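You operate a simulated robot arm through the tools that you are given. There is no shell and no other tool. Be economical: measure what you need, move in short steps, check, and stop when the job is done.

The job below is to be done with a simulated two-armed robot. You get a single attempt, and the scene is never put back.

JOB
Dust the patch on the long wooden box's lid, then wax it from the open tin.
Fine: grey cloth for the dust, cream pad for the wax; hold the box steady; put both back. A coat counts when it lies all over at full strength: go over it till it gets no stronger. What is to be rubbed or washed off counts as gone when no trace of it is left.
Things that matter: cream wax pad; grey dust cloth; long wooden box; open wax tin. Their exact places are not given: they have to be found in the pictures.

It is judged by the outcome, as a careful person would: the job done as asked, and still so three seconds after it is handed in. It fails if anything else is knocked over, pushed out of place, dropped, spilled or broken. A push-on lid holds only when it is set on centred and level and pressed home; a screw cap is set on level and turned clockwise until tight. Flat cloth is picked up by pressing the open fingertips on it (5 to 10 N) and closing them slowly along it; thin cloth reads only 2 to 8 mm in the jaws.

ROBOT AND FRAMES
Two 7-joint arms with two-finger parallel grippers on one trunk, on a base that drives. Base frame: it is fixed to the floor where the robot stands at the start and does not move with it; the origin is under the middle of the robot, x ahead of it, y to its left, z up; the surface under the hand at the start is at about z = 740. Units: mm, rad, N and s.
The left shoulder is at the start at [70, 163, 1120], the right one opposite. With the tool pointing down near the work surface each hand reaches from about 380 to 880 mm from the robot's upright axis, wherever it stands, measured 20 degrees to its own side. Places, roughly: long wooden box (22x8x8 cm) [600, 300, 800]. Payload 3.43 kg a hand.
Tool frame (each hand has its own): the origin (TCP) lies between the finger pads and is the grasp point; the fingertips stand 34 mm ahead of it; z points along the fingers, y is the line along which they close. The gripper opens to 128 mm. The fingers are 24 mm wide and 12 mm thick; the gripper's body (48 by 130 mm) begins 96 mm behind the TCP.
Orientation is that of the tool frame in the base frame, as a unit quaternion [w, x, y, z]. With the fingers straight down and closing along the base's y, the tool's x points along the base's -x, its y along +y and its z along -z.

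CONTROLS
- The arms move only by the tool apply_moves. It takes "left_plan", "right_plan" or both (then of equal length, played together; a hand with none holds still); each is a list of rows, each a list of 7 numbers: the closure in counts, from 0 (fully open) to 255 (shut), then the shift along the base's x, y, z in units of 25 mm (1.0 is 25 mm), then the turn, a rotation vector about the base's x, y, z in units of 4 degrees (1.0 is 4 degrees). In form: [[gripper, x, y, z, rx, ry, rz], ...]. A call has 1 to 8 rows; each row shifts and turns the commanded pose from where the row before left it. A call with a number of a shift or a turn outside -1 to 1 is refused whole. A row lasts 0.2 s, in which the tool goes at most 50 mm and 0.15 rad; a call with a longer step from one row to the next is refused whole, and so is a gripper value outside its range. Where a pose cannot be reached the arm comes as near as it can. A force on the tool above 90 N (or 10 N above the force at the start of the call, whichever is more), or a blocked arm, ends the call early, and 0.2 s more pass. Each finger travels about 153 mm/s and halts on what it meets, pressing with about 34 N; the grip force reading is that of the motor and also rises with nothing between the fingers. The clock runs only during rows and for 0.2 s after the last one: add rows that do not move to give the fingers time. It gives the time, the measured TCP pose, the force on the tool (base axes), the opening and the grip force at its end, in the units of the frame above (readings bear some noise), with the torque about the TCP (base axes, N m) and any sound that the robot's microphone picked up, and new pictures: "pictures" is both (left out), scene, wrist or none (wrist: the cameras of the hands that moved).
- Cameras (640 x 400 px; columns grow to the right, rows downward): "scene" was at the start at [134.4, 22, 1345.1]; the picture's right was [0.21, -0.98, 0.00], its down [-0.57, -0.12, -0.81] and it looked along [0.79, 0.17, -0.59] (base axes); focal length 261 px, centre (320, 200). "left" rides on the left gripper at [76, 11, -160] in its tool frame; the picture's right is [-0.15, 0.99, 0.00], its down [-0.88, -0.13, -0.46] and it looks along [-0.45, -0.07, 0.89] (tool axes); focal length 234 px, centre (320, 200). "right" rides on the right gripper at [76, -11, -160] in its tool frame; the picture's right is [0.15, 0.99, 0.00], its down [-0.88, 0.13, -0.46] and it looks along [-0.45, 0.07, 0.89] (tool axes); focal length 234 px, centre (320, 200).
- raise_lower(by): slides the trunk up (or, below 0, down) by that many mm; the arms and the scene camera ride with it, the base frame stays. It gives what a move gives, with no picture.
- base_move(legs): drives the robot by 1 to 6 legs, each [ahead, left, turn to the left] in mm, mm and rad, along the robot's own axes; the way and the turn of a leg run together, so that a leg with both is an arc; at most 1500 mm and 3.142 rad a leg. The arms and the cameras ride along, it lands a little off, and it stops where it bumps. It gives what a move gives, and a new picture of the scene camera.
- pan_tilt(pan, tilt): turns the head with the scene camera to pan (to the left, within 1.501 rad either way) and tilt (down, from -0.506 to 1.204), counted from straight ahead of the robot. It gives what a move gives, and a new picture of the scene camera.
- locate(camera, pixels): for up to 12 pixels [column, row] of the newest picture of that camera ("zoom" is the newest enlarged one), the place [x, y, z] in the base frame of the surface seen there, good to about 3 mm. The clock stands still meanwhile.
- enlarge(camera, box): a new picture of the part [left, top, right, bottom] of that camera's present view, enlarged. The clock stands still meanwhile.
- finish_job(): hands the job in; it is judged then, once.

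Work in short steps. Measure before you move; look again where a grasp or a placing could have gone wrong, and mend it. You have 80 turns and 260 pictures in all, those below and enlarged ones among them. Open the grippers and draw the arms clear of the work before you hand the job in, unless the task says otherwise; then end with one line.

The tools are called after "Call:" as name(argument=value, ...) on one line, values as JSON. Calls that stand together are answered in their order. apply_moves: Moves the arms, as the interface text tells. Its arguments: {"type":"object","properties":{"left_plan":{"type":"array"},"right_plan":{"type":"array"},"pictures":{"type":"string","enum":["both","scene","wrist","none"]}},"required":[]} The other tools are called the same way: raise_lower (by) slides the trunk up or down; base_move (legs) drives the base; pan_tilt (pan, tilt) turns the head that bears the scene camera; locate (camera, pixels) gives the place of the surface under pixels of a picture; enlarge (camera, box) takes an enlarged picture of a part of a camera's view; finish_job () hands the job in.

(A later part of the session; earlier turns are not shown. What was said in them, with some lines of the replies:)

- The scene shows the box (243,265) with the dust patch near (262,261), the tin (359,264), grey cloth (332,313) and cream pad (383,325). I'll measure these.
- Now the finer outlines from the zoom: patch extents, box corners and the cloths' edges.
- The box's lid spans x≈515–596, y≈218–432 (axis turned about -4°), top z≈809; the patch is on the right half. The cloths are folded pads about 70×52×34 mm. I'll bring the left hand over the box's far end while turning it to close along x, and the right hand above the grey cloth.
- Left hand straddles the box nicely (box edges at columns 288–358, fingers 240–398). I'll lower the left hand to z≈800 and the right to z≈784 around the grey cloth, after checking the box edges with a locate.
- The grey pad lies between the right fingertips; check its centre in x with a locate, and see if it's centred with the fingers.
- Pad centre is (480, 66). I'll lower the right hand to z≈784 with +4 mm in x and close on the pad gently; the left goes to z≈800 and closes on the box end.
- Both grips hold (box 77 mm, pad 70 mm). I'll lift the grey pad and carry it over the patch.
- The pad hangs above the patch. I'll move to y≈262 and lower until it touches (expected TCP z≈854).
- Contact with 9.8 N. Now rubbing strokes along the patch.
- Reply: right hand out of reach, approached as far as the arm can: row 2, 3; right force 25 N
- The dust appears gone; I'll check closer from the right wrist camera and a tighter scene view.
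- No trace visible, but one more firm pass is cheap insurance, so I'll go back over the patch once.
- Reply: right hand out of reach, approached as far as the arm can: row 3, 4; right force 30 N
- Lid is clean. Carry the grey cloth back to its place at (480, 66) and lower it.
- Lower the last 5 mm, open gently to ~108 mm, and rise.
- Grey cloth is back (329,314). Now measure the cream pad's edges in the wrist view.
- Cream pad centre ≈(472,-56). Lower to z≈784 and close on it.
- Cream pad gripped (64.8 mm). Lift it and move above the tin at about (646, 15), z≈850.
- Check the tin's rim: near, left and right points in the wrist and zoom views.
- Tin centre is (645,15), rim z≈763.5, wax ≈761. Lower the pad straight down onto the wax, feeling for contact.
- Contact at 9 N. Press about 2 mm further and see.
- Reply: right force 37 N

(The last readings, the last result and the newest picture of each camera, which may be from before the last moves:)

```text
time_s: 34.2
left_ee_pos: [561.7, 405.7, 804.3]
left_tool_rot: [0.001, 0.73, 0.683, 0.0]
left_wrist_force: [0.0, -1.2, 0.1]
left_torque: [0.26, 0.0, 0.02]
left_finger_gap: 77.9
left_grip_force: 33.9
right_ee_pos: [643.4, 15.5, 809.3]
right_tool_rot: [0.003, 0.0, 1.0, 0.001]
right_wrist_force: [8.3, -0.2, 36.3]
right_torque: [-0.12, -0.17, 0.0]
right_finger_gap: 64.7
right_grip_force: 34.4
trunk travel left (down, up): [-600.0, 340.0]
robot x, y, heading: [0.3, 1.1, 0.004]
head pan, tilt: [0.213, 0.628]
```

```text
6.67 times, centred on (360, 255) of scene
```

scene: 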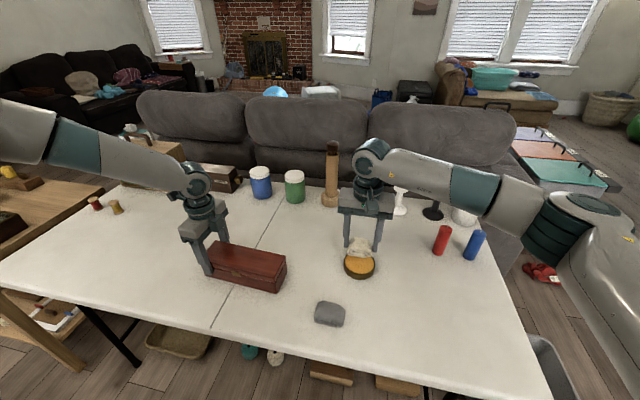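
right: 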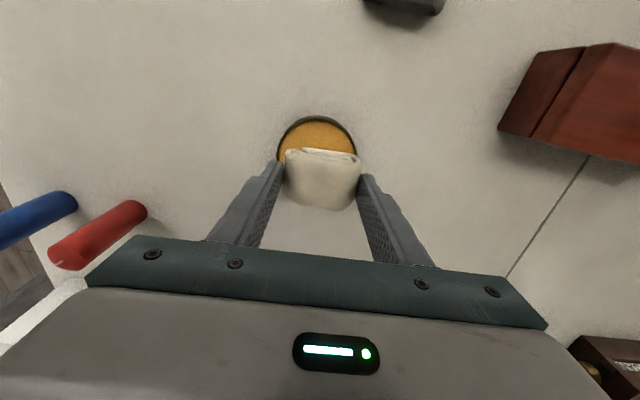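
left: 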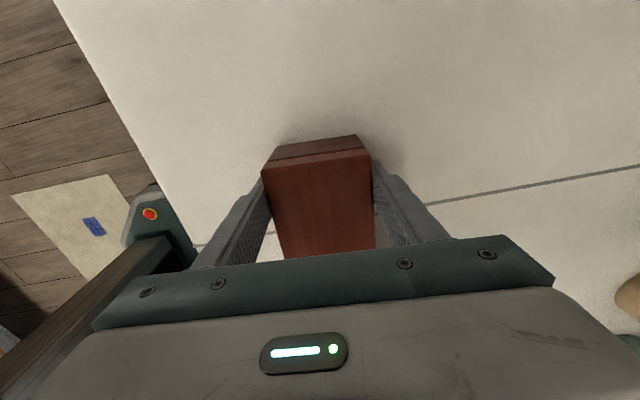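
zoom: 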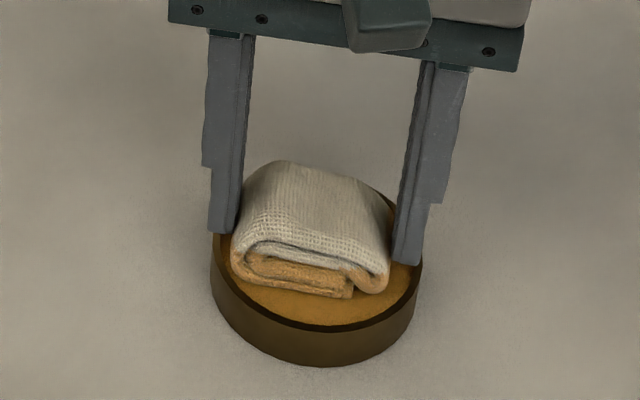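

The pad's lower half is visibly orange: it's loaded. Lift straight up, checking the tin stays.

Call:
apply_moves(right_plan=[[170, 0, 0, 0.2, 0, 0, 0], [170, 0, 0, 0.5, 0, 0, 0], [170, 0, 0, 1, 0, 0, 0], [170, 0, 0, 1, 0, 0, 0], [170, 0, 0, 0.5, 0, 0, 0], [170, 0, 0, 0, 0, 0, 0]], pictures="scene")

Call:
enlarge(camera="scene", box=[296, 215, 424, 295])

```text
time_s: 35.6
left_ee_pos: [563.2, 405.7, 803.4]
left_tool_rot: [0.0, 0.73, 0.683, 0.0]
left_wrist_force: [-0.4, 1.5, 3.2]
left_torque: [0.06, -0.05, -0.01]
left_finger_gap: 77.6
left_grip_force: 34.2
right_ee_pos: [645.1, 15.8, 887.4]
right_tool_rot: [0.0, 0.0, 1.0, 0.0]
right_wrist_force: [-0.3, 0.3, -0.6]
right_torque: [-0.06, 0.02, 0.01]
right_finger_gap: 64.8
right_grip_force: 34.4
trunk travel left (down, up): [-600.0, 340.0]
robot x, y, heading: [-1.5, 0.6, 0.004]
head pan, tilt: [0.213, 0.628]
```

scene: 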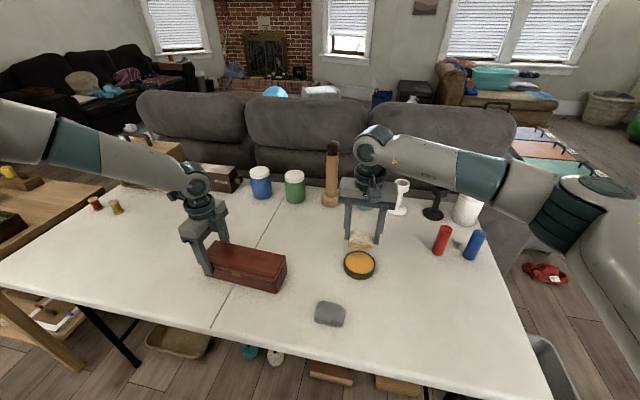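

```text
5.00 times, centred on (360, 255) of scene
```

zoom: 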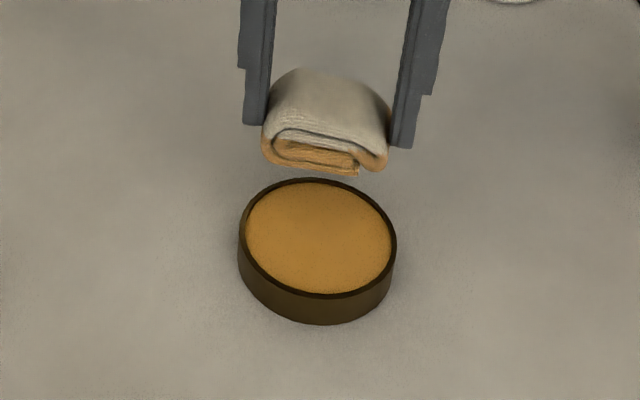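

Pad is loaded, tin undisturbed. Carry it over the lid to about (545, 258).

Call:
apply_moves(right_plan=[[170, -0.5, 1, 0, 0, 0, 0], [170, -0.5, 1, 0, 0, 0, 0], [170, -0.5, 1, 0, 0, 0, 0], [170, -0.5, 1, 0, 0, 0, 0], [170, -0.5, 1, 0, 0, 0, 0], [170, -0.5, 1, 0, 0, 0, 0], [170, -0.5, 1, 0, 0, 0, 0], [170, -0.5, 1, 0, 0, 0, 0]], pictures="none")

Call:
apply_moves(right_plan=[[170, 0, 1, 0, 0, 0, 0], [170, 0, 0.8, 0, 0, 0, 0], [170, 0, 0, -0.8, 0, 0, 0], [170, 0, 0, -0.4, 0, 0, 0], [170, 0, 0, -0.12, 0, 0, 0], [170, 0, 0, 0, 0, 0, 0]], pictures="none")

```text
time_s: 37.4
left_ee_pos: [563.3, 405.1, 801.5]
left_tool_rot: [0.0, 0.73, 0.684, -0.001]
left_wrist_force: [0.4, -0.7, 1.9]
left_torque: [0.31, 0.09, 0.02]
left_finger_gap: 77.5
left_grip_force: 33.5
right_ee_pos: [545.5, 218.4, 884.6]
right_tool_rot: [0.001, 0.001, 1.0, 0.0]
right_wrist_force: [0.1, 0.6, -0.6]
right_torque: [0.0, 0.03, -0.03]
right_finger_gap: 65.0
right_grip_force: 34.0
trunk travel left (down, up): [-600.0, 340.0]
robot x, y, heading: [-1.6, 2.1, 0.002]
head pan, tilt: [0.213, 0.628]
```

```text
time_s: 38.8
left_ee_pos: [562.3, 406.3, 803.4]
left_tool_rot: [-0.001, 0.73, 0.684, 0.0]
left_wrist_force: [7.2, 4.7, -9.8]
left_torque: [0.54, -0.2, 0.98]
left_finger_gap: 77.7
left_grip_force: 34.3
right_ee_pos: [545.4, 260.2, 854.8]
right_tool_rot: [0.001, 0.001, 1.0, 0.003]
right_wrist_force: [-0.8, -2.6, 37.5]
right_torque: [-0.12, 0.01, 0.04]
right_finger_gap: 65.1
right_grip_force: 34.2
trunk travel left (down, up): [-600.0, 340.0]
robot x, y, heading: [1.0, 0.2, 0.004]
head pan, tilt: [0.213, 0.628]
```

37 N is firm; ease up 1 mm and rub.

Call:
apply_moves(right_plan=[[170, 0, 0, 0.05, 0, 0, 0], [170, 0, 0.6, 0, 0, 0, 0], [170, 0, 0.6, 0, 0, 0, 0], [170, 0.7, 0, 0, 0, 0, 0], [170, 0, -0.7, 0, 0, 0, 0], [170, 0, -0.7, 0, 0, 0, 0], [170, -0.4, 0, 0, 0, 0, 0], [170, 0, 0.7, 0, 0, 0, 0]], pictures="none")

Call:
apply_moves(right_plan=[[170, 0, 0.7, 0, 0, 0, 0], [170, -0.5, 0, 0, 0, 0, 0], [170, 0, -0.7, 0, 0, 0, 0], [170, 0, -0.7, 0, 0, 0, 0], [170, 0, 0, 1, 0, 0, 0], [170, 0, -1, 0.2, 0, 0, 0], [170, 0, -1, 0, 0, 0, 0], [170, 0, -1, 0, 0, 0, 0]], pictures="none")

Call:
apply_moves(right_plan=[[170, 0, -1, 0, 0, 0, 0], [170, 0, 0, 0, 0, 0, 0]], pictures="both")

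Call:
enlarge(camera="scene", box=[206, 234, 302, 294])

```text
time_s: 40.6
left_ee_pos: [563.2, 406.3, 803.5]
left_tool_rot: [-0.001, 0.73, 0.684, 0.0]
left_wrist_force: [-0.3, 5.0, 0.2]
left_torque: [-0.46, 0.38, -0.16]
left_finger_gap: 77.9
left_grip_force: 33.8
right_ee_pos: [542.1, 262.8, 852.9]
right_tool_rot: [0.0, -0.001, 1.0, -0.001]
right_wrist_force: [-0.2, -5.4, 11.9]
right_torque: [0.02, -0.05, 0.0]
right_finger_gap: 64.8
right_grip_force: 34.1
right hand out of reach, approached as far as the arm can: row 3, 4
trunk travel left (down, up): [-600.0, 340.0]
robot x, y, heading: [3.0, -0.2, 0.002]
head pan, tilt: [0.213, 0.628]
```

```text
time_s: 42.4
left_ee_pos: [563.5, 405.4, 802.6]
left_tool_rot: [0.0, 0.729, 0.684, 0.0]
left_wrist_force: [0.4, -2.6, 5.6]
left_torque: [0.28, 0.05, 0.03]
left_finger_gap: 77.8
left_grip_force: 33.9
right_ee_pos: [527.6, 167.1, 883.8]
right_tool_rot: [0.001, -0.001, 1.0, 0.0]
right_wrist_force: [-0.6, 0.4, -1.0]
right_torque: [0.01, 0.04, 0.06]
right_finger_gap: 64.6
right_grip_force: 34.2
trunk travel left (down, up): [-600.0, 340.0]
robot x, y, heading: [-4.4, -0.2, 0.004]
head pan, tilt: [0.213, 0.628]
```

```text
time_s: 43.0
left_ee_pos: [563.5, 405.4, 802.9]
left_tool_rot: [0.0, 0.73, 0.683, 0.0]
left_wrist_force: [1.1, -1.8, 5.3]
left_torque: [0.33, 0.03, 0.02]
left_finger_gap: 77.8
left_grip_force: 33.9
right_ee_pos: [528.0, 145.5, 885.5]
right_tool_rot: [0.0, 0.0, 1.0, 0.0]
right_wrist_force: [0.0, 0.6, 0.0]
right_torque: [-0.01, 0.02, 0.01]
right_finger_gap: 65.1
right_grip_force: 34.1
trunk travel left (down, up): [-600.0, 340.0]
robot x, y, heading: [-2.7, 1.8, -0.002]
head pan, tilt: [0.213, 0.628]
```

scene: 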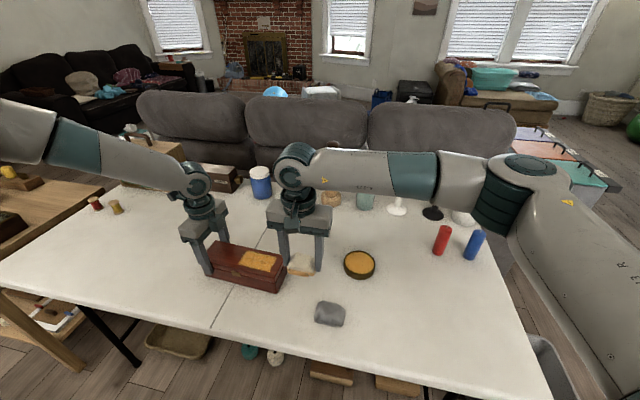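
right: 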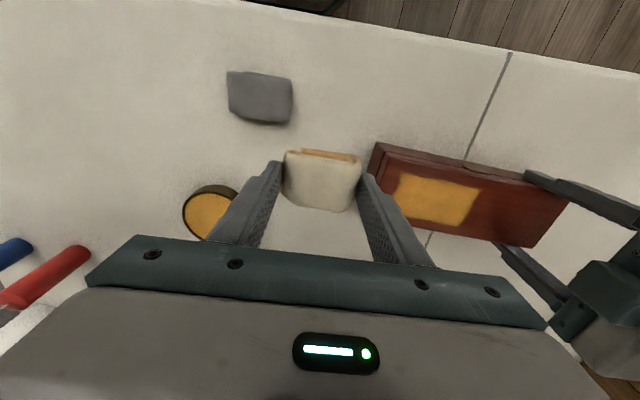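

```text
6.67 times, centred on (254, 264) of scene
```

zoom: 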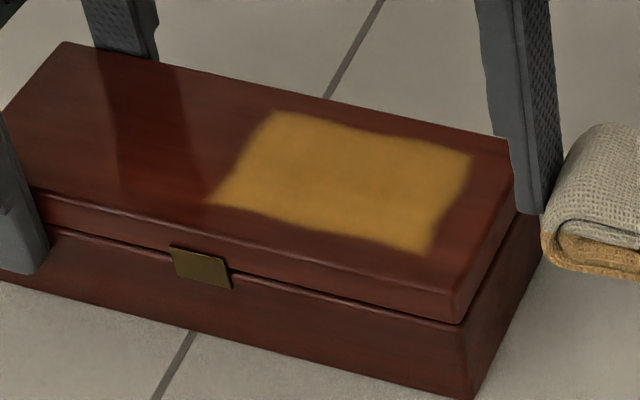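

A waxed rectangle appears. Measure its extents and look closely at its strength.

Call:
locate(camera="zoom", pixels=[[278, 115], [470, 155], [428, 250], [213, 202], [340, 180]])

Call:
enlarge(camera="right", box=[368, 140, 512, 230])

```text
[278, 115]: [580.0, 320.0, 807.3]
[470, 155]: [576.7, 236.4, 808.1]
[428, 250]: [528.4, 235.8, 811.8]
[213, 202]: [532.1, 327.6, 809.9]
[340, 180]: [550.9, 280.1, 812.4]
```

```text
4.44 times, centred on (440, 185) of right
```

zoom: 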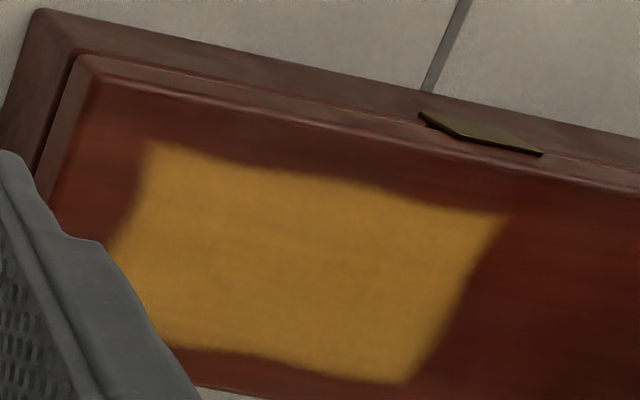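

The rectangle (x 528–580, y 236–327) matches the dust patch. I'll go over it again, slightly wider, and compare the strength.

Call:
apply_moves(right_plan=[[170, 0.3, 1, 0, 0, 0, 0], [170, 0, 1, 0, 0, 0, 0], [170, 0, 1, 0, 0, 0, 0], [170, 0, 1, 0, 0, 0, 0], [170, 0, 0.5, 0, 0, 0, 0], [170, 0, 0, -0.8, 0, 0, 0], [170, 0, 0, -0.4, 0, 0, 0], [170, 0, 0, -0.1, 0, 0, 0]], pictures="none")

Call:
apply_moves(right_plan=[[170, 0, 0.7, 0, 0, 0, 0], [170, 0, 0.7, 0, 0, 0, 0], [170, 0.5, -0.1, 0, 0, 0, 0], [170, 0, -0.7, 0, 0, 0, 0], [170, 0, -0.7, 0, 0, 0, 0], [170, 0.5, 0, 0, 0, 0, 0], [170, 0, 0.7, 0, 0, 0, 0], [170, 0, 0.7, 0, 0, 0, 0]], pictures="none")

Call:
apply_moves(right_plan=[[170, 0.3, -0.1, 0, 0, 0, 0], [170, 0, -0.8, 0, 0, 0, 0], [170, 0, -0.8, 0, 0, 0, 0], [170, -0.7, 0, 0, 0, 0, 0], [170, -0.7, 0, 0, 0, 0, 0], [170, 0, 0.8, 0, 0, 0, 0], [170, 0, 0.8, 0, 0, 0, 0], [170, 0, 0, 0, 0, 0, 0]], pictures="none")

Call:
apply_moves(right_plan=[[170, 0, -0.8, 0, 0, 0, 0], [170, 0, -0.8, 0, 0, 0, 0], [170, 0, 0, 1, 0, 0, 0], [170, 0, -1, 0.2, 0, 0, 0], [170, 0, -1, 0, 0, 0, 0], [170, 0, -1, 0, 0, 0, 0], [170, 0, -1, 0, 0, 0, 0], [170, 0, -1, 0, 0, 0, 0]], pictures="both")

Call:
enlarge(camera="scene", box=[206, 234, 302, 294])

```text
time_s: 44.8
left_ee_pos: [561.9, 404.8, 801.9]
left_tool_rot: [0.001, 0.729, 0.684, 0.0]
left_wrist_force: [4.0, -1.6, -7.0]
left_torque: [0.29, -0.44, 0.66]
left_finger_gap: 77.9
left_grip_force: 33.8
right_ee_pos: [537.3, 259.7, 853.0]
right_tool_rot: [0.0, 0.0, 1.0, 0.001]
right_wrist_force: [-1.0, -1.5, 28.4]
right_torque: [-0.24, 0.11, 0.07]
right_finger_gap: 65.0
right_grip_force: 33.9
trunk travel left (down, up): [-600.0, 340.0]
robot x, y, heading: [1.8, -0.9, -0.001]
head pan, tilt: [0.213, 0.628]
```

```text
time_s: 46.6
left_ee_pos: [561.9, 404.9, 802.7]
left_tool_rot: [0.001, 0.73, 0.683, 0.002]
left_wrist_force: [5.3, 6.3, -4.0]
left_torque: [0.19, 0.44, 0.26]
left_finger_gap: 78.0
left_grip_force: 33.9
right_ee_pos: [565.1, 276.5, 851.8]
right_tool_rot: [0.0, 0.0, 1.0, 0.0]
right_wrist_force: [-7.1, -8.9, 22.6]
right_torque: [-0.43, 0.26, -0.05]
right_finger_gap: 64.9
right_grip_force: 33.8
right hand out of reach, approached as far as the arm can: row 2, 8
trunk travel left (down, up): [-600.0, 340.0]
robot x, y, heading: [1.7, 1.4, 0.002]
head pan, tilt: [0.213, 0.628]
```

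```text
time_s: 48.4
left_ee_pos: [562.0, 403.3, 802.5]
left_tool_rot: [0.001, 0.73, 0.683, 0.001]
left_wrist_force: [3.3, 5.6, -0.3]
left_torque: [0.95, 0.5, 0.26]
left_finger_gap: 77.7
left_grip_force: 33.9
right_ee_pos: [540.2, 273.3, 851.5]
right_tool_rot: [0.0, 0.0, 1.0, 0.0]
right_wrist_force: [-4.0, -7.8, 16.1]
right_torque: [-0.37, 0.04, -0.09]
right_finger_gap: 64.9
right_grip_force: 34.3
trunk travel left (down, up): [-600.0, 340.0]
robot x, y, heading: [0.3, -1.5, -0.0]
head pan, tilt: [0.213, 0.628]
```

```text
time_s: 50.2
left_ee_pos: [563.7, 405.2, 802.0]
left_tool_rot: [0.001, 0.73, 0.683, 0.001]
left_wrist_force: [-0.8, -1.2, 10.0]
left_torque: [0.46, 0.05, 0.06]
left_finger_gap: 78.0
left_grip_force: 33.9
right_ee_pos: [539.2, 106.5, 879.0]
right_tool_rot: [0.001, 0.0, 1.0, 0.001]
right_wrist_force: [-0.7, 0.0, -0.6]
right_torque: [-0.02, -0.02, -0.02]
right_finger_gap: 64.7
right_grip_force: 33.7
trunk travel left (down, up): [-600.0, 340.0]
robot x, y, heading: [1.3, 2.8, -0.001]
head pan, tilt: [0.213, 0.628]
```

scene: 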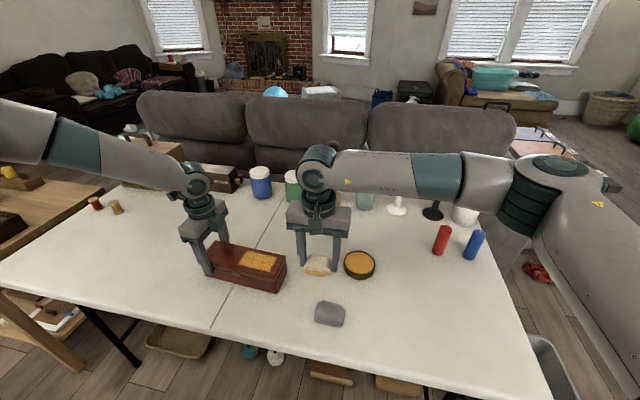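
right: 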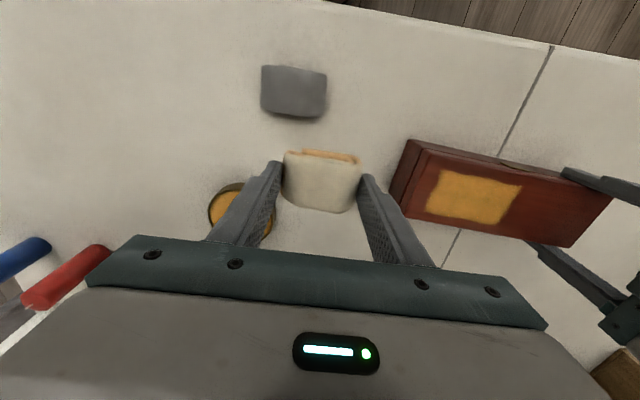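

```text
6.67 times, centred on (254, 264) of scene
```

zoom: 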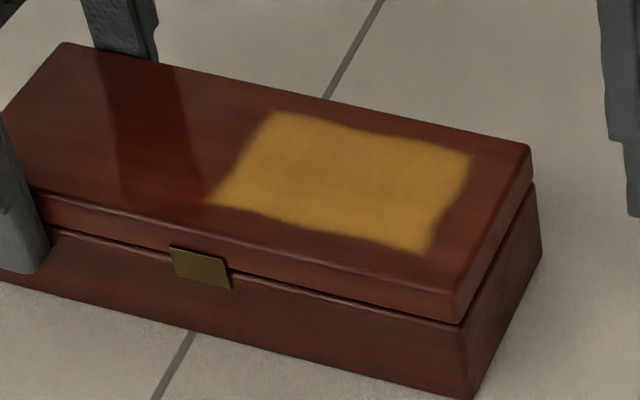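

It looks the same as before and uniform. A close look at both views to judge the evenness.

Call:
enlarge(camera="scene", box=[232, 244, 288, 279])

Call:
enlarge(camera="right", box=[400, 150, 544, 240])

```text
11.43 times, centred on (260, 262) of scene
```

zoom: 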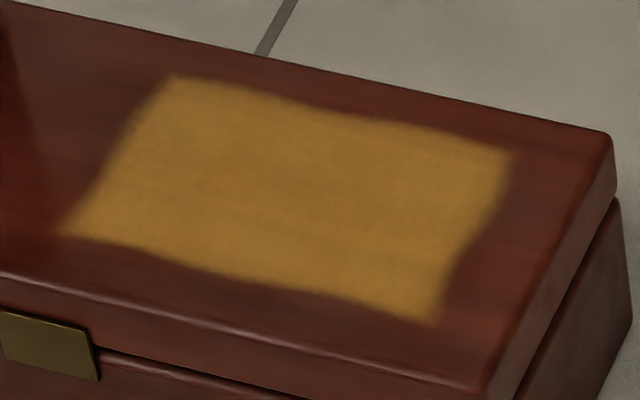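

```text
4.44 times, centred on (472, 195) of right
```

zoom: 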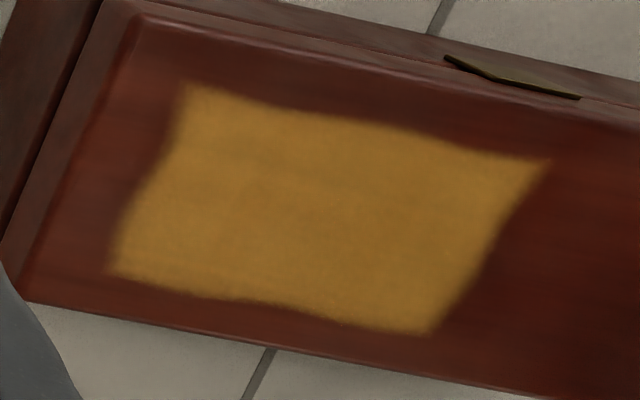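

Even all over. To be sure it's at full strength rather than limited by a drying pad, I'll re-dip once and go over it again.

Call:
apply_moves(right_plan=[[170, 0.85, -0.73, 0, 0, 0, 0], [170, 0.85, -0.73, 0, 0, 0, 0], [170, 0.85, -0.73, 0, 0, 0, 0], [170, 0.85, -0.73, 0, 0, 0, 0], [170, 0.83, -0.72, 0, 0, 0, 0], [170, 0, 0, -1, 0, 0, 0], [170, 0, 0, -0.6, 0, 0, 0], [170, 0, 0, 0, 0, 0, 0]], pictures="none")

```text
time_s: 52.0
left_ee_pos: [563.5, 404.7, 803.5]
left_tool_rot: [0.0, 0.73, 0.683, 0.0]
left_wrist_force: [0.3, 0.4, 11.5]
left_torque: [0.38, 0.07, 0.01]
left_finger_gap: 77.5
left_grip_force: 34.2
right_ee_pos: [645.0, 16.5, 839.1]
right_tool_rot: [0.0, 0.0, 1.0, 0.0]
right_wrist_force: [-0.7, -0.7, 0.0]
right_torque: [-0.01, 0.01, -0.02]
right_finger_gap: 65.0
right_grip_force: 33.9
trunk travel left (down, up): [-600.0, 340.0]
robot x, y, heading: [-2.7, -1.4, -0.004]
head pan, tilt: [0.213, 0.628]
```

Centred over the tin at z 839; press down onto the wax and rise again.

Call:
apply_moves(right_plan=[[170, 0, -0.04, -0.8, 0, 0, 0], [170, 0, 0, -0.3, 0, 0, 0], [170, 0, 0, -0.16, 0, 0, 0], [170, 0, 0, 0, 0, 0, 0], [170, 0, 0, 0, 0, 0, 0]], pictures="none")

Call:
apply_moves(right_plan=[[170, 0, 0, 0.3, 0, 0, 0], [170, 0, 0, 1, 0, 0, 0], [170, 0, 0, 1, 0, 0, 0], [170, 0, 0.3, 0.8, 0, 0, 0], [170, -0.7, 1, 0, 0, 0, 0], [170, -0.7, 1, 0, 0, 0, 0], [170, -0.7, 1, 0, 0, 0, 0], [170, -0.7, 1, 0, 0, 0, 0]], pictures="scene")

```text
time_s: 53.2
left_ee_pos: [563.0, 405.4, 802.5]
left_tool_rot: [0.0, 0.73, 0.683, 0.0]
left_wrist_force: [0.8, 0.0, 12.0]
left_torque: [0.21, 0.13, 0.01]
left_finger_gap: 77.5
left_grip_force: 34.2
right_ee_pos: [644.8, 17.9, 808.0]
right_tool_rot: [0.0, 0.0, 1.0, 0.0]
right_wrist_force: [0.3, -0.2, 0.1]
right_torque: [0.0, 0.01, 0.03]
right_finger_gap: 64.8
right_grip_force: 34.0
trunk travel left (down, up): [-600.0, 340.0]
robot x, y, heading: [0.3, -2.4, 0.002]
head pan, tilt: [0.213, 0.628]
```

```text
time_s: 55.0
left_ee_pos: [562.1, 404.5, 803.7]
left_tool_rot: [0.001, 0.731, 0.682, 0.0]
left_wrist_force: [2.0, -0.1, 11.3]
left_torque: [0.58, 0.06, 0.07]
left_finger_gap: 77.8
left_grip_force: 34.3
right_ee_pos: [576.3, 126.9, 887.9]
right_tool_rot: [0.001, 0.0, 1.0, 0.0]
right_wrist_force: [0.5, -0.2, -0.9]
right_torque: [-0.01, 0.0, -0.03]
right_finger_gap: 64.9
right_grip_force: 34.1
trunk travel left (down, up): [-600.0, 340.0]
robot x, y, heading: [-3.4, -3.0, 0.003]
head pan, tilt: [0.213, 0.628]
```

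scene: 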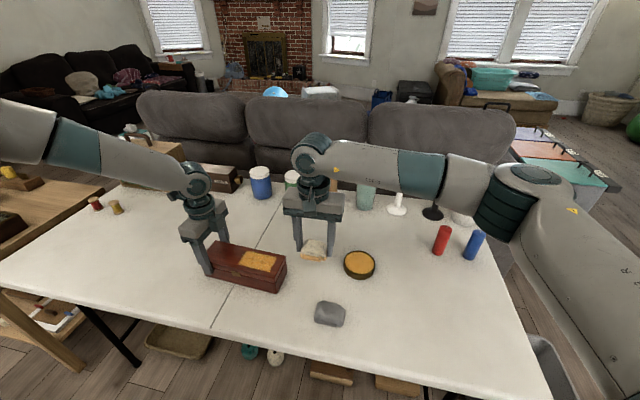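

That dip read only 0.1 N (pad had slid up ~3 mm in the jaws, so it barely touched). I'll dip again lower, to z≈804.

Call:
apply_moves(right_plan=[[170, 0.7, -1, 0, 0, 0, 0], [170, 0.7, -1, 0, 0, 0, 0], [170, 0.7, -1, 0, 0, 0, 0], [170, 0.7, -1, -0.2, 0, 0, 0], [170, 0, -0.4, -1, 0, 0, 0], [170, 0, 0, -1, 0, 0, 0], [170, 0, 0, -0.9, 0, 0, 0], [170, 0, 0, -0.24, 0, 0, 0]], pictures="none")

```text
time_s: 56.8
left_ee_pos: [562.2, 405.1, 803.6]
left_tool_rot: [-0.001, 0.73, 0.683, -0.001]
left_wrist_force: [2.3, -0.3, 8.4]
left_torque: [0.15, 0.1, 0.12]
left_finger_gap: 77.7
left_grip_force: 34.3
right_ee_pos: [646.3, 14.8, 804.8]
right_tool_rot: [0.001, 0.0, 1.0, 0.001]
right_wrist_force: [0.7, -0.6, 7.0]
right_torque: [-0.11, 0.04, -0.01]
right_finger_gap: 64.7
right_grip_force: 34.3
trunk travel left (down, up): [-600.0, 340.0]
robot x, y, heading: [-0.3, -1.7, -0.0]
head pan, tilt: [0.213, 0.628]
```

Contact at 7 N. Hold a moment with slight extra press, rise, and carry it to the lid.

Call:
apply_moves(right_plan=[[170, 0, 0, -0.04, 0, 0, 0], [170, 0, 0, 0.4, 0, 0, 0], [170, 0, 0, 1, 0, 0, 0], [170, 0, 0, 1, 0, 0, 0], [170, -0.5, 1, 0.8, 0, 0, 0], [170, -0.7, 1, 0, 0, 0, 0], [170, -0.7, 1, 0, 0, 0, 0], [170, -0.7, 1, 0, 0, 0, 0]], pictures="none")

Call:
apply_moves(right_plan=[[170, -0.7, 1, 0, 0, 0, 0], [170, -0.7, 1, 0, 0, 0, 0], [170, 0, 1, 0, 0, 0, 0], [170, 0, 1, 0, 0, 0, 0], [170, 0, 1, 0, 0, 0, 0], [170, 0, 0.7, 0, 0, 0, 0], [170, 0, 0, -0.8, 0, 0, 0], [170, 0, 0, -0.5, 0, 0, 0]], pictures="none")

```text
time_s: 58.6
left_ee_pos: [561.6, 405.3, 802.8]
left_tool_rot: [0.0, 0.73, 0.683, -0.001]
left_wrist_force: [-2.5, -1.3, 10.0]
left_torque: [0.47, 0.28, 0.13]
left_finger_gap: 77.9
left_grip_force: 34.2
right_ee_pos: [578.9, 117.7, 882.5]
right_tool_rot: [0.001, -0.001, 1.0, 0.0]
right_wrist_force: [0.0, -0.2, -1.0]
right_torque: [-0.03, -0.01, -0.03]
right_finger_gap: 64.6
right_grip_force: 33.6
trunk travel left (down, up): [-600.0, 340.0]
robot x, y, heading: [0.6, 2.7, -0.005]
head pan, tilt: [0.213, 0.628]
```

```text
time_s: 60.4
left_ee_pos: [563.2, 405.4, 803.1]
left_tool_rot: [0.001, 0.73, 0.684, 0.001]
left_wrist_force: [3.7, -1.0, 0.1]
left_torque: [-0.11, 0.26, 0.4]
left_finger_gap: 77.8
left_grip_force: 34.0
right_ee_pos: [545.1, 257.0, 851.6]
right_tool_rot: [0.001, -0.001, 1.0, 0.001]
right_wrist_force: [-2.3, -1.3, 14.8]
right_torque: [-0.2, 0.09, 0.02]
right_finger_gap: 64.7
right_grip_force: 33.6
trunk travel left (down, up): [-600.0, 340.0]
robot x, y, heading: [-3.0, 0.3, 0.001]
head pan, tilt: [0.213, 0.628]
```

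On the lid with 15 N. Rub over the whole patch again, then lift clear and look.

Call:
apply_moves(right_plan=[[170, -0.3, 0.7, -0.02, 0, 0, 0], [170, 0, 0.7, 0, 0, 0, 0], [170, 0.6, 0, 0, 0, 0, 0], [170, 0, -0.8, 0, 0, 0, 0], [170, 0, -0.7, 0, 0, 0, 0], [170, 0.7, 0, 0, 0, 0, 0], [170, 0, 0.8, 0, 0, 0, 0], [170, 0, 0.6, 0, 0, 0, 0]], pictures="none")

Call:
apply_moves(right_plan=[[170, 0, -0.8, 0, 0, 0, 0], [170, 0, -0.7, 0, 0, 0, 0], [170, 0, 0, 1, 0, 0, 0], [170, -0.5, -1, 0.2, 0, 0, 0], [170, -0.5, -1, 0, 0, 0, 0], [170, -0.4, -1, 0, 0, 0, 0], [170, -0.4, -1, 0, 0, 0, 0], [170, -0.4, -1, 0, 0, 0, 0]], pictures="scene")

Call:
enlarge(camera="scene", box=[232, 244, 288, 279])

```text
time_s: 62.2
left_ee_pos: [561.6, 405.7, 803.6]
left_tool_rot: [-0.001, 0.73, 0.683, 0.0]
left_wrist_force: [-2.5, 11.5, -1.0]
left_torque: [-0.46, -0.37, 0.03]
left_finger_gap: 77.8
left_grip_force: 34.4
right_ee_pos: [571.4, 272.0, 850.2]
right_tool_rot: [0.003, 0.0, 1.0, -0.001]
right_wrist_force: [4.4, -13.1, 26.7]
right_torque: [-0.68, -0.06, 0.06]
right_finger_gap: 64.7
right_grip_force: 34.2
right hand out of reach, approached as far as the arm can: row 2, 8
trunk travel left (down, up): [-600.0, 340.0]
robot x, y, heading: [-0.9, 2.2, -0.002]
head pan, tilt: [0.213, 0.628]
```

```text
time_s: 64.0
left_ee_pos: [562.2, 404.8, 802.3]
left_tool_rot: [0.001, 0.73, 0.683, 0.001]
left_wrist_force: [4.2, -2.3, 11.2]
left_torque: [0.5, -0.25, 0.06]
left_finger_gap: 77.7
left_grip_force: 33.6
right_ee_pos: [516.6, 105.2, 878.3]
right_tool_rot: [0.0, 0.0, 1.0, 0.0]
right_wrist_force: [0.2, -0.5, -0.9]
right_torque: [0.0, 0.02, 0.01]
right_finger_gap: 64.6
right_grip_force: 33.9
trunk travel left (down, up): [-600.0, 340.0]
robot x, y, heading: [5.3, -0.6, 0.0]
head pan, tilt: [0.213, 0.628]
```

scene: 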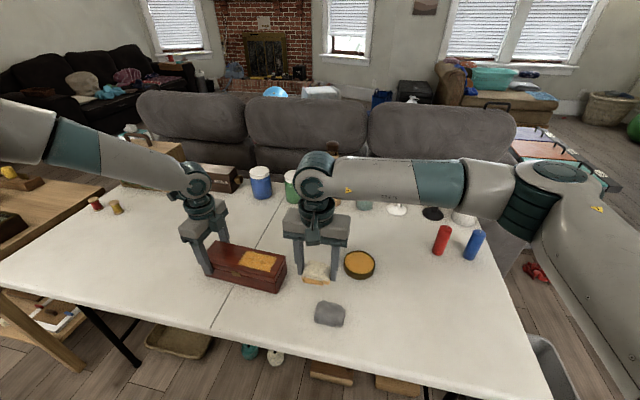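

```text
11.43 times, centred on (260, 262) of scene
```

zoom: 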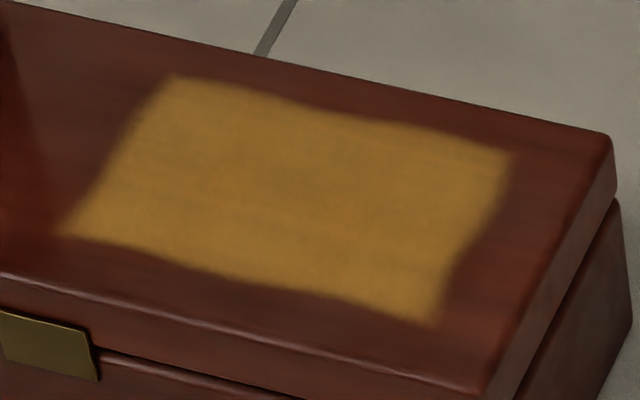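

No further change: the coat is at full strength. Carry the cream pad back to (474,-56).

Call:
apply_moves(right_plan=[[170, -0.3, -1, 0, 0, 0, 0], [170, -0.3, -1, 0, 0, 0, 0], [170, -0.3, -1, 0, 0, 0, 0], [170, -0.3, -1, 0, 0, 0, 0], [170, -0.3, -1, 0, 0, 0, 0], [170, -0.19, -1, 0, 0, 0, 0], [170, 0, -0.44, -1, 0, 0, 0], [170, 0, 0, -1, 0, 0, 0]], pictures="none")

Call:
apply_moves(right_plan=[[170, 0, 0, -1, 0, 0, 0], [170, 0, 0, -0.5, 0, 0, 0], [170, 0, 0, -0.3, 0, 0, 0], [170, 0, 0, -0.1, 0, 0, 0], [170, 0, 0, 0, 0, 0, 0]], pictures="none")

```text
time_s: 65.8
left_ee_pos: [562.2, 405.1, 802.8]
left_tool_rot: [0.0, 0.73, 0.683, 0.001]
left_wrist_force: [0.2, -2.2, 10.5]
left_torque: [0.43, -0.14, 0.06]
left_finger_gap: 77.7
left_grip_force: 34.3
right_ee_pos: [473.9, -50.4, 829.0]
right_tool_rot: [0.001, 0.001, 1.0, 0.0]
right_wrist_force: [0.4, 0.1, -0.2]
right_torque: [0.0, -0.01, -0.02]
right_finger_gap: 64.8
right_grip_force: 34.2
trunk travel left (down, up): [-600.0, 340.0]
robot x, y, heading: [2.7, -6.6, -0.0]
head pan, tilt: [0.213, 0.628]
```

```text
time_s: 67.0
left_ee_pos: [563.2, 404.4, 803.4]
left_tool_rot: [0.0, 0.73, 0.683, 0.0]
left_wrist_force: [0.3, -1.6, 9.9]
left_torque: [0.17, 0.09, -0.08]
left_finger_gap: 77.7
left_grip_force: 33.9
right_ee_pos: [472.9, -49.1, 780.3]
right_tool_rot: [0.0, 0.0, 1.0, 0.001]
right_wrist_force: [-0.1, 0.4, 0.8]
right_torque: [0.04, -0.01, 0.0]
right_finger_gap: 64.7
right_grip_force: 34.4
trunk travel left (down, up): [-600.0, 340.0]
robot x, y, heading: [2.8, -1.4, 0.002]
head pan, tilt: [0.213, 0.628]
```

Touching down but 6 mm off in y; correct it, open, and rise. The left hand also releases the box.

Call:
apply_moves(right_plan=[[170, 0, 0, 0.2, 0, 0, 0], [170, 0, -0.26, 0, 0, 0, 0], [170, 0, 0, -0.2, 0, 0, 0], [120, 0, 0, -0.02, 0, 0, 0], [80, 0, 0, 0, 0, 0, 0], [40, 0, 0, 0, 0, 0, 0], [40, 0, 0, 0.8, 0, 0, 0], [40, 0, 0, 1, 0, 0, 0]], left_plan=[[200, 0, 0, 0, 0, 0, 0], [150, 0, 0, 0.1, 0, 0, 0], [90, 0, 0, 0, 0, 0, 0], [60, 0, 0, 0, 0, 0, 0], [20, 0, 0, 0, 0, 0, 0], [0, 0, 0, 0, 0, 0, 0], [0, 0, 0, 0.8, 0, 0, 0], [0, 0, 0, 1, 0, 0, 0]], pictures="none")

Call:
apply_moves(right_plan=[[40, 0, 0, 1, 0, 0, 0], [40, 0, -0.5, 1, 0, 0, 0], [40, 0, -1, 1, 0, 0, 0], [40, 0, -1, 1, 0, 0, 0], [40, 0, -1, 1, 0, 0, 0], [40, 0, -1, 0, 0, 0, 0], [40, 0, -1, 0, 0, 0, 0], [40, 0, 0, 0, 0, 0, 0]], left_plan=[[0, 0, 0, 1, 0, 0, 0], [0, 0, 0, 1, 0, 0, 0], [0, -0.5, 0.5, 1, 0, 0, 0], [0, -0.5, 0.5, 1, 0, 0, 0], [0, -0.5, 0.5, 1, 0, 0, 0], [0, -0.5, 0.5, 1, 0, 0, 0], [0, 0, 0, 0, 0, 0, 0], [0, 0, 0, 0, 0, 0, 0]], pictures="both")

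Call:
enlarge(camera="scene", box=[190, 220, 430, 370])

```text
time_s: 68.8
left_ee_pos: [563.6, 404.5, 850.0]
left_tool_rot: [0.0, 0.73, 0.683, 0.0]
left_wrist_force: [0.4, -0.3, 0.3]
left_torque: [0.01, 0.02, -0.02]
left_finger_gap: 127.9
left_grip_force: 0.1
right_ee_pos: [470.6, -54.0, 825.0]
right_tool_rot: [0.0, 0.0, 1.0, 0.001]
right_wrist_force: [-0.7, 0.0, -0.4]
right_torque: [0.01, 0.0, 0.01]
right_finger_gap: 108.0
right_grip_force: 0.0
trunk travel left (down, up): [-600.0, 340.0]
robot x, y, heading: [2.8, -1.4, 0.004]
head pan, tilt: [0.213, 0.628]
```

```text
time_s: 70.6
left_ee_pos: [509.8, 456.2, 998.7]
left_tool_rot: [0.0, 0.73, 0.683, 0.0]
left_wrist_force: [-0.8, 0.5, 1.0]
left_torque: [0.0, -0.01, -0.03]
left_finger_gap: 128.0
left_grip_force: 0.2
right_ee_pos: [475.9, -192.3, 949.2]
right_tool_rot: [0.0, 0.0, 1.0, 0.0]
right_wrist_force: [-0.3, 0.3, 0.2]
right_torque: [-0.02, 0.01, 0.05]
right_finger_gap: 107.7
right_grip_force: 0.0
trunk travel left (down, up): [-600.0, 340.0]
robot x, y, heading: [1.1, -1.9, -0.001]
head pan, tilt: [0.213, 0.628]
```

scene: 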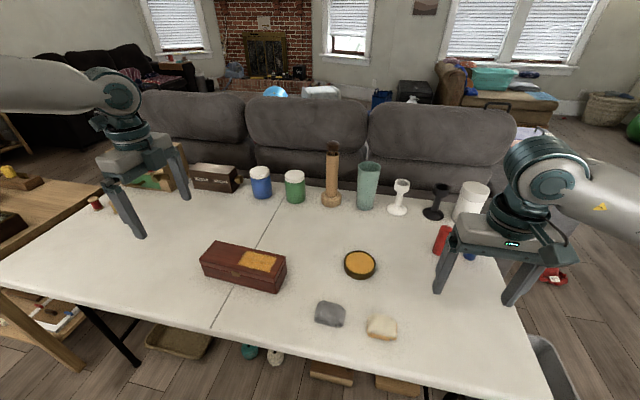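
right: 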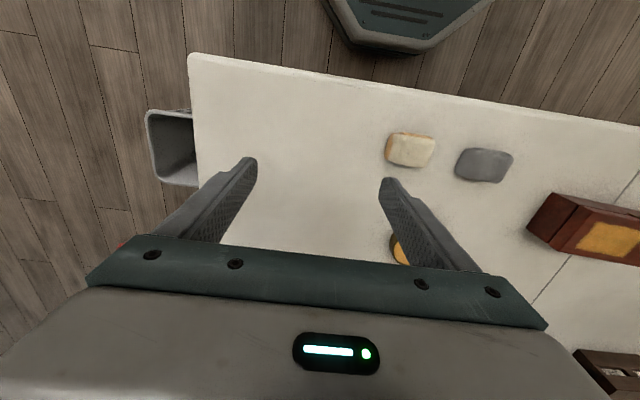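
left: 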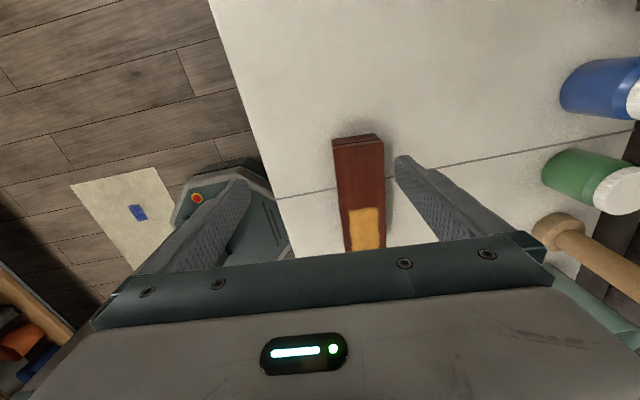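

```text
2.67 times, centred on (310, 295) of scene
```

zoom: 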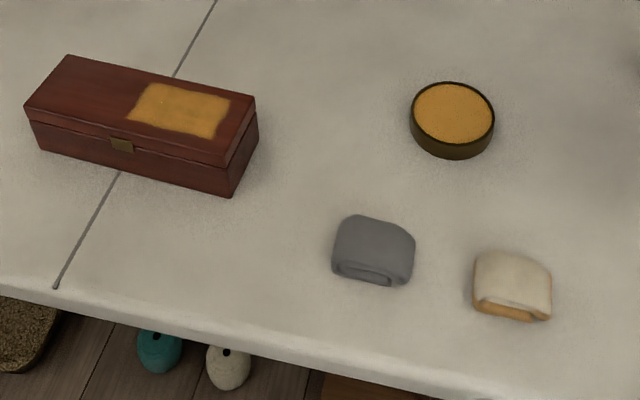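

The box, tin, cloth and pad all sit where they started, the lid patch is evenly waxed, and both hands are open and clear. Handing in.

Call:
finish_job()

```text
The job is handed in.
```

I dusted the patch on the box's lid with the grey cloth, then waxed it evenly with the cream pad until going over it again made it no stronger. The left hand held the box throughout, and both cloths are back within a few millimetres of where they started.
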